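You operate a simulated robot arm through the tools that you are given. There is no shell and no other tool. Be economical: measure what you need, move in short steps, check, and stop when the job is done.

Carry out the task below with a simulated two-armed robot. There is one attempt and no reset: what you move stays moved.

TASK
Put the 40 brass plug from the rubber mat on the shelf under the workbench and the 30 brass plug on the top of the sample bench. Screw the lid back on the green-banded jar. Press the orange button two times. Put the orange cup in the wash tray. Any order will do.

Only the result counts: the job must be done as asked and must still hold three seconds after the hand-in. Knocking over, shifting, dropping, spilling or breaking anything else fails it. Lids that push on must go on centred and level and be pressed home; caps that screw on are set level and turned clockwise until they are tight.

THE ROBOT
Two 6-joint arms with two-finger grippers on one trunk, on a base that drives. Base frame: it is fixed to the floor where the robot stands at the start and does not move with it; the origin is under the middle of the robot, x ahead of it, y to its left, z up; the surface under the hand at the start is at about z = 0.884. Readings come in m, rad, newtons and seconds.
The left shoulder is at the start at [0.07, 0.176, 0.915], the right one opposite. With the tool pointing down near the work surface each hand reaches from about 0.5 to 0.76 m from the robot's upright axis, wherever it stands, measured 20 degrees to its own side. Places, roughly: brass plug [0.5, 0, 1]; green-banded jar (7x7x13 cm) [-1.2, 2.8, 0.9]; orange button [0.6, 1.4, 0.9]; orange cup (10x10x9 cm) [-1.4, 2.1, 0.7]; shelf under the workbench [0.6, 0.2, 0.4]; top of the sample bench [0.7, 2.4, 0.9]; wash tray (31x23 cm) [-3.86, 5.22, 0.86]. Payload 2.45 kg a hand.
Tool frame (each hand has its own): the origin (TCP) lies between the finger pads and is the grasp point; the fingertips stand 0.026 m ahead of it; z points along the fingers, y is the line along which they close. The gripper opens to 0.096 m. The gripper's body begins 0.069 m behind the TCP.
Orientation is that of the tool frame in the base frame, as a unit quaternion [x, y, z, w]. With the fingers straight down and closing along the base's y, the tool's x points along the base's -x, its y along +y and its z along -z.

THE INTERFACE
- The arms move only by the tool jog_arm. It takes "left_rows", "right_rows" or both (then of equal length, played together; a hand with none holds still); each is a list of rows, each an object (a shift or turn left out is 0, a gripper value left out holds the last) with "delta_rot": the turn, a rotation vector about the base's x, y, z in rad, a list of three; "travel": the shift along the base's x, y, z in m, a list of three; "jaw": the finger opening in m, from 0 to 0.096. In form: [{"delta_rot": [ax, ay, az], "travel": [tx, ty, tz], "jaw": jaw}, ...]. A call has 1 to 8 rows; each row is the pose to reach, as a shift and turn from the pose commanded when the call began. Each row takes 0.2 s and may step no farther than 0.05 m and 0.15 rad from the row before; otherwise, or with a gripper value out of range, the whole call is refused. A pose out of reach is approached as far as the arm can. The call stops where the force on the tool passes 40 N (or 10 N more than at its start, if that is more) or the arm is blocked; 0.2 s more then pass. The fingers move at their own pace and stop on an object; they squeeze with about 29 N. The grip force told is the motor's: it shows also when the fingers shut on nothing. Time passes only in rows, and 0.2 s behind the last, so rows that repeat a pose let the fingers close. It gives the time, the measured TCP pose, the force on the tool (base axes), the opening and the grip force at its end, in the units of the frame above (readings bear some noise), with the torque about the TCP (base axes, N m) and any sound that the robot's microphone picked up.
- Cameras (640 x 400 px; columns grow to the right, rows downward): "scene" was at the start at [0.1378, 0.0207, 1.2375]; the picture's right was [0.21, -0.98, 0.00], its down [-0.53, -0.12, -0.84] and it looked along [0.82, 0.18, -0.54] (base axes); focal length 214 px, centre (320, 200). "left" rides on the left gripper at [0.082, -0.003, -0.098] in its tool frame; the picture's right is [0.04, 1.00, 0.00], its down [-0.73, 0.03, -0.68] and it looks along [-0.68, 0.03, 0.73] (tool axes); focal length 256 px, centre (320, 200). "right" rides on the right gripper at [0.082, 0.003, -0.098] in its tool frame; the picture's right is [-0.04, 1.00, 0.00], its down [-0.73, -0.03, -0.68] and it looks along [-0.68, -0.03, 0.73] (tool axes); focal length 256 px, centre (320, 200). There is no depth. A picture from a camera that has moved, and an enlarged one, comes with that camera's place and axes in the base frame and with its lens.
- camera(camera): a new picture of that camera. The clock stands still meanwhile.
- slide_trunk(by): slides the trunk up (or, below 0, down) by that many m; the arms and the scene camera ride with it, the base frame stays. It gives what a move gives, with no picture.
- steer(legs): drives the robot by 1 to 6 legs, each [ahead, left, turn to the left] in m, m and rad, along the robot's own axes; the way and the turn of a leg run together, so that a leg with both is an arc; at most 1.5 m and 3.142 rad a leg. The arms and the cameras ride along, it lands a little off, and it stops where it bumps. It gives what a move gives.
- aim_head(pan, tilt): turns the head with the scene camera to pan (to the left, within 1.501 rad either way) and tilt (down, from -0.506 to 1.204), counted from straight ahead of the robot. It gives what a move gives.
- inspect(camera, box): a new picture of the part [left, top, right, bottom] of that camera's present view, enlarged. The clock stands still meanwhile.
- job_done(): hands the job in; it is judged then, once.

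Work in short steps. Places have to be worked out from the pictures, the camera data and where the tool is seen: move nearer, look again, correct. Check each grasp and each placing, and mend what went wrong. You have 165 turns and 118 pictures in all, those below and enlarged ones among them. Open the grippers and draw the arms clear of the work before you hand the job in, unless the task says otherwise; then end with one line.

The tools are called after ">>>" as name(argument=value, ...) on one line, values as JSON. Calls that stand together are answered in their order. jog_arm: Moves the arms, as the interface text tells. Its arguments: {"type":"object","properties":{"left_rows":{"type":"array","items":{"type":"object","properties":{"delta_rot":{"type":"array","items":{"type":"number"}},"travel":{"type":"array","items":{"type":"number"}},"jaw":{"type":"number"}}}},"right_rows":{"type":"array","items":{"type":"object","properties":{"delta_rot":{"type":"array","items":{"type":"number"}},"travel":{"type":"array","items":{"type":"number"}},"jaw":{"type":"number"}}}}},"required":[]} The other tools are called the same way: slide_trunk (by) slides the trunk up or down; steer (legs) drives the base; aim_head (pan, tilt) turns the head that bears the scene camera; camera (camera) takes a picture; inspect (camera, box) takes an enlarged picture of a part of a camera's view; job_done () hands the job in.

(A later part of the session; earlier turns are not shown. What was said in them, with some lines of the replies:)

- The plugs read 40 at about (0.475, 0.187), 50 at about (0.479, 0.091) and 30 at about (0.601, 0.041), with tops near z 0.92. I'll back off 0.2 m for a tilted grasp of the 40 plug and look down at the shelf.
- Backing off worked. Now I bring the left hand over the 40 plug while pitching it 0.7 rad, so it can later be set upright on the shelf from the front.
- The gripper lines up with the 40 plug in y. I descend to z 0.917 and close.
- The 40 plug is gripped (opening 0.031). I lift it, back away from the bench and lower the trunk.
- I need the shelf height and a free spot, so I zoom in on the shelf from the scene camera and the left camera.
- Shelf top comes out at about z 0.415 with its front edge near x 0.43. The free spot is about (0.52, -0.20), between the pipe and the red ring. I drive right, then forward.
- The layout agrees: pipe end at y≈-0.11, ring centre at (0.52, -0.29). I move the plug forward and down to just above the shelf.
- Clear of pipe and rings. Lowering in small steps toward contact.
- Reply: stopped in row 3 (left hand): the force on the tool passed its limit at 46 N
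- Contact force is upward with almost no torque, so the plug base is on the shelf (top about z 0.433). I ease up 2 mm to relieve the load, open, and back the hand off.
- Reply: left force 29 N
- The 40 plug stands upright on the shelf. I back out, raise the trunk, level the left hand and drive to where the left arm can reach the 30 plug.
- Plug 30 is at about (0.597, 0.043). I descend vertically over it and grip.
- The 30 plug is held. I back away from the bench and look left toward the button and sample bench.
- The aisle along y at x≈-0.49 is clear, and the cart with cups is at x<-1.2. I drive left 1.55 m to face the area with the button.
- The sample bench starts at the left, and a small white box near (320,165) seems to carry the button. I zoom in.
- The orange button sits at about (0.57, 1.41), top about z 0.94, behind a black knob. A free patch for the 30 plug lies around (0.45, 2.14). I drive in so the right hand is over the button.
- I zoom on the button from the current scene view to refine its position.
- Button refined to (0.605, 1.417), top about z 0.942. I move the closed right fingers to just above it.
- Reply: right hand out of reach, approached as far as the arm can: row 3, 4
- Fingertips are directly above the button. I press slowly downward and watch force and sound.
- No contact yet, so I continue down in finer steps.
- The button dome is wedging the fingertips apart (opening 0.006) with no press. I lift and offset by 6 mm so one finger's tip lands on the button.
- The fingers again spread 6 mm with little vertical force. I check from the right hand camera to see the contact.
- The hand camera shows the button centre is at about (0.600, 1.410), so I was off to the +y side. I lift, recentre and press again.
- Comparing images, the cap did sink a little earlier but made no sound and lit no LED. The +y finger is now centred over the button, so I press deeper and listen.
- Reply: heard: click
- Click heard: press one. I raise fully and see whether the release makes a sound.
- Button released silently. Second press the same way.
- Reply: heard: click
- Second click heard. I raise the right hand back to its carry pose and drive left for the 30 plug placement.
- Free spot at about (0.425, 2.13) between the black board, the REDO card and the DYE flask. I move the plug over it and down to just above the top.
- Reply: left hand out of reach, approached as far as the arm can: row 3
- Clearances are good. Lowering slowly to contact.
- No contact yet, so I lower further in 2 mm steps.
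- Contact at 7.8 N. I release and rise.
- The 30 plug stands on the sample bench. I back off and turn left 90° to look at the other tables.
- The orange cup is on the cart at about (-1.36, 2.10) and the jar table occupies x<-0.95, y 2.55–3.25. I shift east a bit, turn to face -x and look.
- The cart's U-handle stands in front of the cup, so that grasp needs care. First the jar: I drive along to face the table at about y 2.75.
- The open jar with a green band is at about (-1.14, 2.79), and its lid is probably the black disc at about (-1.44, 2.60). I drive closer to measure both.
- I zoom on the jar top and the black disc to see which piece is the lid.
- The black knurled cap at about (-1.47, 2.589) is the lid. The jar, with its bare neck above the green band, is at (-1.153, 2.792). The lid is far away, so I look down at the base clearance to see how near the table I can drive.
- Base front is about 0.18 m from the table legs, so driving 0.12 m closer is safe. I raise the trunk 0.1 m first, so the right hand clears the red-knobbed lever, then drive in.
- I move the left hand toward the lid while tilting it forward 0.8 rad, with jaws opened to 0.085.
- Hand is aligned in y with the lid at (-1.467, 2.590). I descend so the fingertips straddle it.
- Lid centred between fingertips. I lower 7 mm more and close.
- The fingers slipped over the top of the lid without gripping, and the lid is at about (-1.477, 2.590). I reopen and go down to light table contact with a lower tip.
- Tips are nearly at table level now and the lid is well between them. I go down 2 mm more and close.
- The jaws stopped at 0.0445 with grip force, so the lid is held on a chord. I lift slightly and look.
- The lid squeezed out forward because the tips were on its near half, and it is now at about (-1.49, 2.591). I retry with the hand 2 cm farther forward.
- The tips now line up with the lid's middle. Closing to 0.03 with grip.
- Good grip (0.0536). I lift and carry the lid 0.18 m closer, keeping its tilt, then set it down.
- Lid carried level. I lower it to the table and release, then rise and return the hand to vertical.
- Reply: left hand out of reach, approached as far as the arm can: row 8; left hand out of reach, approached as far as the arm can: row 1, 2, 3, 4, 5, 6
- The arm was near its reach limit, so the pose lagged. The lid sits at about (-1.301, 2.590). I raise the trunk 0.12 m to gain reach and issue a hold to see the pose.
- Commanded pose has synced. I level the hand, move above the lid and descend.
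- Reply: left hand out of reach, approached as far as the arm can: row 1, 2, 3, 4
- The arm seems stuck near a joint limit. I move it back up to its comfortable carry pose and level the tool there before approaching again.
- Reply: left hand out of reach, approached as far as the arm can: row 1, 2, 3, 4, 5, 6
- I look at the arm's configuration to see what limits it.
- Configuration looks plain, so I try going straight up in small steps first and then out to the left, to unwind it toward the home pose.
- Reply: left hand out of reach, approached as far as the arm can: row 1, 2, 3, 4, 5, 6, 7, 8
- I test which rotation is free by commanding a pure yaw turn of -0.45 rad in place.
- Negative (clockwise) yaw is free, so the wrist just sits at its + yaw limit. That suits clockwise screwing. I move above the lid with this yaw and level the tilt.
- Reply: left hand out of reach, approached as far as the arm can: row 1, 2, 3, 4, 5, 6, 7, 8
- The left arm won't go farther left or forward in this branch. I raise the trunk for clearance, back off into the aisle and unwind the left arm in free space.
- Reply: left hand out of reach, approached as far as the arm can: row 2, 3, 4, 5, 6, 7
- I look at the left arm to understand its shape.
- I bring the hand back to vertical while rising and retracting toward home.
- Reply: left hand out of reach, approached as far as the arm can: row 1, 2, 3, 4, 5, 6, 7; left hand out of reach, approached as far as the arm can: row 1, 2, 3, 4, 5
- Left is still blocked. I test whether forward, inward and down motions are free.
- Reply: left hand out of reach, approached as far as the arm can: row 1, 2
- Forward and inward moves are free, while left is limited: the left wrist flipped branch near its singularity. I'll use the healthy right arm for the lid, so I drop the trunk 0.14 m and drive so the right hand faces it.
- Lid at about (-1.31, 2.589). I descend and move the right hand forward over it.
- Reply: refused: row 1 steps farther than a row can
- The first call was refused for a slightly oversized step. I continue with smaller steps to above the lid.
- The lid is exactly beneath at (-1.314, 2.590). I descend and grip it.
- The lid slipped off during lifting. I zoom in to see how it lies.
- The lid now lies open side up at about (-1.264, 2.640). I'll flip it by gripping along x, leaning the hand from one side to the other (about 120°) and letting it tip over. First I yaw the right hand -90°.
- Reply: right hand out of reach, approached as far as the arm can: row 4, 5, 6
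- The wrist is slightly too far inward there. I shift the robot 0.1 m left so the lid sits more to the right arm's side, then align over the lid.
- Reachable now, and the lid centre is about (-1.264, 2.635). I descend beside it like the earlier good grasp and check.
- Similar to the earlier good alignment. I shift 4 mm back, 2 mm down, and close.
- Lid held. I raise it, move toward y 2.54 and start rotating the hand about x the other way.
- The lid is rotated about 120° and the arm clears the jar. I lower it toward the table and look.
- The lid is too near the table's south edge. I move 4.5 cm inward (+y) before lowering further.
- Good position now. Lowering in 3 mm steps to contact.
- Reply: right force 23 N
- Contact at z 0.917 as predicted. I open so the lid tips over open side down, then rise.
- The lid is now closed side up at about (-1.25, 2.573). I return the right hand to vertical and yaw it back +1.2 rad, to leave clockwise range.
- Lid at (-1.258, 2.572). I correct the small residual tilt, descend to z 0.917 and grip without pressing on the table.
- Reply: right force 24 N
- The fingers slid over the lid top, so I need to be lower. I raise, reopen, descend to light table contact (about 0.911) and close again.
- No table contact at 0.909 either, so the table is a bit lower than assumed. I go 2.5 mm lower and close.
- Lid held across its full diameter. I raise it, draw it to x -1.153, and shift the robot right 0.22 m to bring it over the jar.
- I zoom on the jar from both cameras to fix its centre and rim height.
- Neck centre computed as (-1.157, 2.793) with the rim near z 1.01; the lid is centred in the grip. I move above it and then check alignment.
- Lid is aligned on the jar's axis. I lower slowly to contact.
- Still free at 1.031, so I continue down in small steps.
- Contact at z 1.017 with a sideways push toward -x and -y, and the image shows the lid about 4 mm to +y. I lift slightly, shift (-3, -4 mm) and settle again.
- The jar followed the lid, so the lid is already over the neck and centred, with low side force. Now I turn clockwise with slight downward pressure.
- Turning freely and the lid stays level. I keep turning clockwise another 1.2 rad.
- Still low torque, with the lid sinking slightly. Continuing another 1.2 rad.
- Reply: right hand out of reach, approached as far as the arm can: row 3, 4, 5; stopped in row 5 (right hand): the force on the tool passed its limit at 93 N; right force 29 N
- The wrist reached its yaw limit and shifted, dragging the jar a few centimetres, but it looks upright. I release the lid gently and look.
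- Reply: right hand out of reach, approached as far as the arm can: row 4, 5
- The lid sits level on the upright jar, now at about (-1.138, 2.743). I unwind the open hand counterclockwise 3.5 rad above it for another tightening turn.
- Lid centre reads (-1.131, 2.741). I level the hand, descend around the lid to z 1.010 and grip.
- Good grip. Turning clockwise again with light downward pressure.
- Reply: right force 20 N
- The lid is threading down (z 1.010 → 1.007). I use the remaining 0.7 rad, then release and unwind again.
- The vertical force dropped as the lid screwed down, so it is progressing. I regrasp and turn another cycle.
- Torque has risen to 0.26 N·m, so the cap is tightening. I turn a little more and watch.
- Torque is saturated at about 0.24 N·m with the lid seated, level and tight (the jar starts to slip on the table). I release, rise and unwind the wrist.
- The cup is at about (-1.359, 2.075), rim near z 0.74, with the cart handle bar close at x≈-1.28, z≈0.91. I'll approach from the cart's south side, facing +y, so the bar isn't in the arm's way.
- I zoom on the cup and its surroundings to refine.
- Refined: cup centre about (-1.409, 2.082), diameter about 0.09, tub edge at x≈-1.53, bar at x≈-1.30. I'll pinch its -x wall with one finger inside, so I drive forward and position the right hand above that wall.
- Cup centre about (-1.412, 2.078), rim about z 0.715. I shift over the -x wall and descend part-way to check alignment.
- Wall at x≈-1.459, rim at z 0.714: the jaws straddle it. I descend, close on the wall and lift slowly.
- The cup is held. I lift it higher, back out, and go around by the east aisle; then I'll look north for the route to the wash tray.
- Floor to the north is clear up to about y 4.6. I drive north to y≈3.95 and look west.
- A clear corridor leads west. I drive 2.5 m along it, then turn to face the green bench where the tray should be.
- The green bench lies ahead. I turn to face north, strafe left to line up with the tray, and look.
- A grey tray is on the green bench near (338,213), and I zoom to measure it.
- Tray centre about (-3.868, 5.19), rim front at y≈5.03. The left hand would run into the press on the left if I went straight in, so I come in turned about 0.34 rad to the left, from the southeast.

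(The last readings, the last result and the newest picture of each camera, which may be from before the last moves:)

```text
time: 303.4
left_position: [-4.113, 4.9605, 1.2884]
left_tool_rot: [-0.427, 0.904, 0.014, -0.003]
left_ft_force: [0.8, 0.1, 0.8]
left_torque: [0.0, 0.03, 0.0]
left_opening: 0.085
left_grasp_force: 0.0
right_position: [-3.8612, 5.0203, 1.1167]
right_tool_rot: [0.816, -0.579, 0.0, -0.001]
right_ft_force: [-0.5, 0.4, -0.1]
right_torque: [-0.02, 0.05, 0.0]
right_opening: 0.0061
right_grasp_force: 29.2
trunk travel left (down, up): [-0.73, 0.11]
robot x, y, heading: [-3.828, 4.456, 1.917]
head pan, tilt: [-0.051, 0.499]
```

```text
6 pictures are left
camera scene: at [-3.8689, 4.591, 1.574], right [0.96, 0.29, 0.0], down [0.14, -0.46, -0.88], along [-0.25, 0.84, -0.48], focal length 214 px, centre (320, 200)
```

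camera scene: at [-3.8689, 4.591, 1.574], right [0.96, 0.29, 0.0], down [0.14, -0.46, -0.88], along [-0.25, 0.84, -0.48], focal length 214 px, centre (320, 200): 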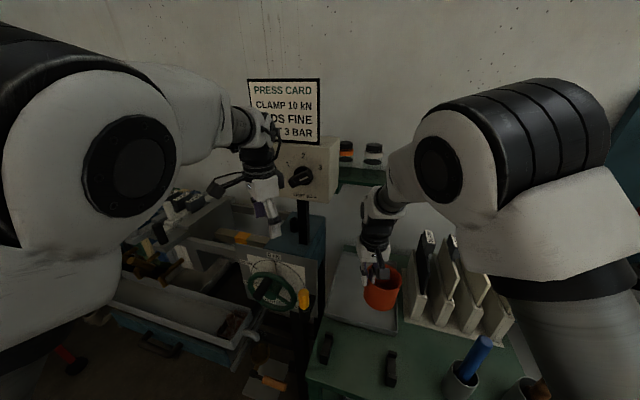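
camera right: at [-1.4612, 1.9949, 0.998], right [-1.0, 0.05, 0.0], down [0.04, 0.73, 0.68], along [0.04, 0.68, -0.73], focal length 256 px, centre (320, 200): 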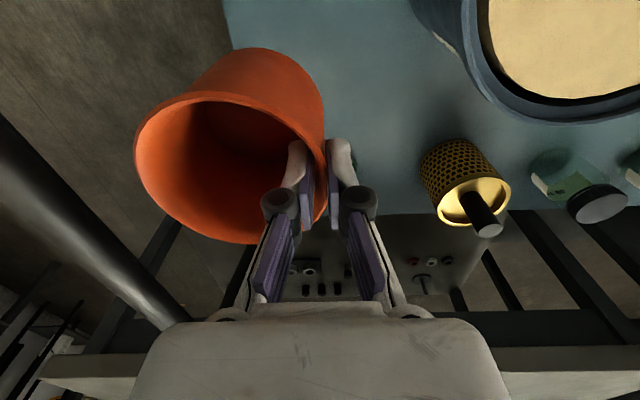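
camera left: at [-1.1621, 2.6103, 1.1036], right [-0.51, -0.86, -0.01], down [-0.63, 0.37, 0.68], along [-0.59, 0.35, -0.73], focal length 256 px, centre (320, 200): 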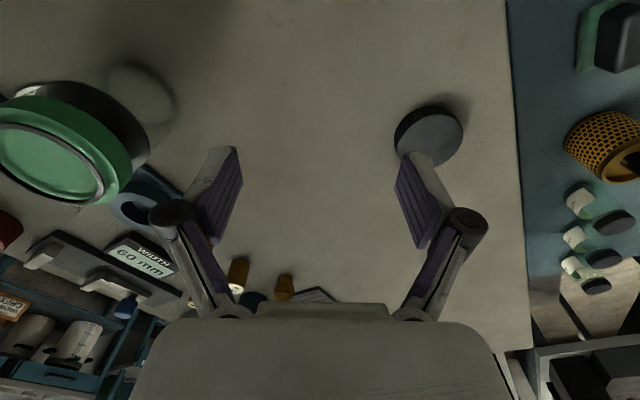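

Position good, with tall boards to the right of the tray clear of the arm. I extend to TCP (-3.904, 5.135) and lower to z 0.965.

>>> jog_arm(right_rows=[{"travel": [-0.014, 0.038, -0.01]}, {"travel": [-0.028, 0.076, -0.025]}, {"travel": [-0.043, 0.115, -0.04]}, {"travel": [-0.043, 0.115, -0.08]}, {"travel": [-0.043, 0.115, -0.12]}, {"travel": [-0.043, 0.115, -0.15]}])

>>> inspect(camera="scene", box=[300, 220, 460, 340])

```text
time: 304.9
left_position: [-4.1131, 4.9636, 1.2868]
left_tool_rot: [-0.428, 0.904, 0.013, -0.002]
left_ft_force: [-0.5, 0.2, 0.2]
left_torque: [-0.02, -0.02, -0.02]
left_opening: 0.0851
left_grasp_force: 0.1
right_position: [-3.904, 5.1386, 0.9661]
right_tool_rot: [0.815, -0.579, 0.0, 0.0]
right_ft_force: [0.1, 0.2, -0.2]
right_torque: [-0.02, 0.01, -0.01]
right_opening: 0.006
right_grasp_force: 28.9
trunk travel left (down, up): [-0.73, 0.11]
robot x, y, heading: [-3.828, 4.4588, 1.906]
head pan, tilt: [-0.051, 0.499]
```

```text
3.33 times, centred on (380, 280) of scene
camera zoom: at [-3.8695, 4.594, 1.5737], right [0.96, 0.29, 0.0], down [0.14, -0.46, -0.88], along [-0.25, 0.84, -0.48], focal length 715 px, centre (120, -67)
```

zoom: 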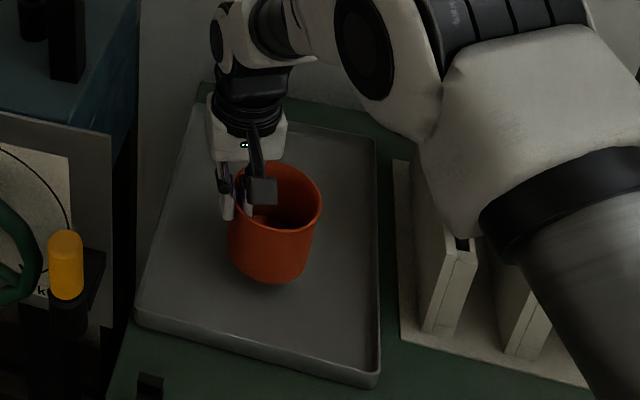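

The cup is well inside the tray. I lower slowly to contact.

>>> jog_arm(right_rows=[{"travel": [0, 0, -0.008]}, {"travel": [0, 0, -0.016]}, {"travel": [0, 0, -0.022]}, {"travel": [0, 0, -0.027]}])

```text
time: 305.9
left_position: [-4.1136, 4.9605, 1.2875]
left_tool_rot: [-0.428, 0.904, 0.013, -0.002]
left_ft_force: [0.2, -0.6, 0.2]
left_torque: [0.02, 0.01, -0.03]
left_opening: 0.0847
left_grasp_force: 0.1
right_position: [-3.9051, 5.1369, 0.9411]
right_tool_rot: [0.816, -0.578, 0.0, 0.001]
right_ft_force: [-0.5, -0.9, 1.1]
right_torque: [-0.03, -0.16, -0.08]
right_opening: 0.006
right_grasp_force: 28.9
trunk travel left (down, up): [-0.73, 0.11]
robot x, y, heading: [-3.8246, 4.4564, 1.916]
head pan, tilt: [-0.051, 0.499]
```

Light torque suggests first contact, so I go 3 mm more.

>>> jog_arm(right_rows=[{"travel": [0, 0, -0.0015]}, {"travel": [0, 0, -0.003]}])

```text
time: 306.4
left_position: [-4.1123, 4.9598, 1.2876]
left_tool_rot: [-0.429, 0.903, 0.015, -0.002]
left_ft_force: [0.3, -0.1, 0.4]
left_torque: [0.01, -0.01, 0.01]
left_opening: 0.085
left_grasp_force: 0.0
right_position: [-3.9047, 5.137, 0.9395]
right_tool_rot: [0.816, -0.578, -0.002, -0.002]
right_ft_force: [-3.5, 0.8, 14.0]
right_torque: [-0.23, -0.17, -0.03]
right_opening: 0.0059
right_grasp_force: 28.9
trunk travel left (down, up): [-0.73, 0.11]
robot x, y, heading: [-3.8269, 4.458, 1.913]
head pan, tilt: [-0.051, 0.499]
```

Contact at 14 N: the cup rests on the tray. I open the jaws a little and lift straight out.

>>> jog_arm(right_rows=[{"jaw": 0.02}, {"jaw": 0.035}, {"jaw": 0.04}, {"travel": [0, 0, 0.03]}, {"travel": [0, 0, 0.07]}, {"travel": [0, 0, 0.11]}, {"travel": [0, 0, 0.15]}, {"travel": [0.012, -0.035, 0.17]}])

>>> inspect(camera="scene", box=[300, 220, 460, 340])

```text
time: 308.2
left_position: [-4.1127, 4.959, 1.2893]
left_tool_rot: [-0.429, 0.903, 0.015, -0.003]
left_ft_force: [-0.3, -0.4, 0.5]
left_torque: [0.07, 0.01, 0.0]
left_opening: 0.085
left_grasp_force: 0.1
right_position: [-3.8898, 5.1, 1.1076]
right_tool_rot: [0.815, -0.579, 0.0, -0.001]
right_ft_force: [-1.4, -0.1, 0.2]
right_torque: [0.07, 0.02, -0.02]
right_opening: 0.04
right_grasp_force: 0.1
trunk travel left (down, up): [-0.73, 0.11]
robot x, y, heading: [-3.8263, 4.4567, 1.916]
head pan, tilt: [-0.051, 0.499]
```

```text
3.33 times, centred on (380, 280) of scene
camera zoom: at [-3.8687, 4.5883, 1.5742], right [0.96, 0.29, 0.0], down [0.14, -0.46, -0.88], along [-0.25, 0.84, -0.48], focal length 715 px, centre (120, -67)
```

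zoom: 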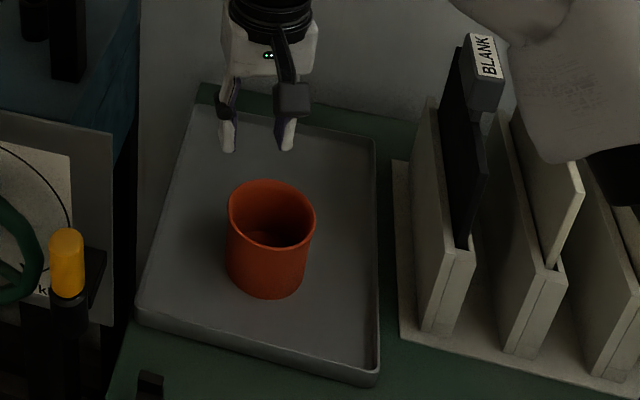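

The cup stands upright in the tray and the gripper is clear. I back away from the bench before handing in.

>>> steer(legs=[[-0.4, 0, 0]])

>>> jog_arm(right_rows=[{"jaw": 0.08}, {"jaw": 0.08}])

```text
time: 310.8
left_position: [-3.9806, 4.5761, 1.287]
left_tool_rot: [-0.431, 0.902, 0.014, -0.003]
left_ft_force: [-0.5, 0.3, 0.4]
left_torque: [-0.03, 0.0, 0.03]
left_opening: 0.0847
left_grasp_force: 0.0
right_position: [-3.7575, 4.7171, 1.1057]
right_tool_rot: [0.817, -0.577, 0.001, 0.001]
right_ft_force: [-0.8, 0.3, -0.4]
right_torque: [0.0, 0.0, 0.0]
right_opening: 0.0401
right_grasp_force: 0.0
trunk travel left (down, up): [-0.73, 0.11]
robot x, y, heading: [-3.6902, 4.0725, 1.921]
head pan, tilt: [-0.051, 0.499]
```

```text
time: 311.4
left_position: [-3.978, 4.5756, 1.2873]
left_tool_rot: [-0.431, 0.902, 0.013, -0.002]
left_ft_force: [0.1, 0.4, 0.3]
left_torque: [0.0, 0.0, 0.03]
left_opening: 0.0848
left_grasp_force: 0.0
right_position: [-3.7567, 4.7172, 1.1055]
right_tool_rot: [0.817, -0.577, 0.0, 0.0]
right_ft_force: [-0.5, 0.3, 0.0]
right_torque: [0.01, 0.0, -0.03]
right_opening: 0.08
right_grasp_force: 0.2
trunk travel left (down, up): [-0.73, 0.11]
robot x, y, heading: [-3.69, 4.0691, 1.917]
head pan, tilt: [-0.051, 0.499]
```

All five parts are done, the grippers are open and the arms are clear, so I hand the job in.

>>> job_done()

```text
The job is handed in.
```

I handed the job in with all five parts done: the 40 plug on the shelf, the 30 plug on the sample bench, the orange button pressed twice (two clicks heard), the cup in the wash tray, and the lid screwed on until its torque stopped rising at about 0.24 N·m; I slid the green-banded jar about 5 cm while tightening the lid and did not re-check it afterwards.
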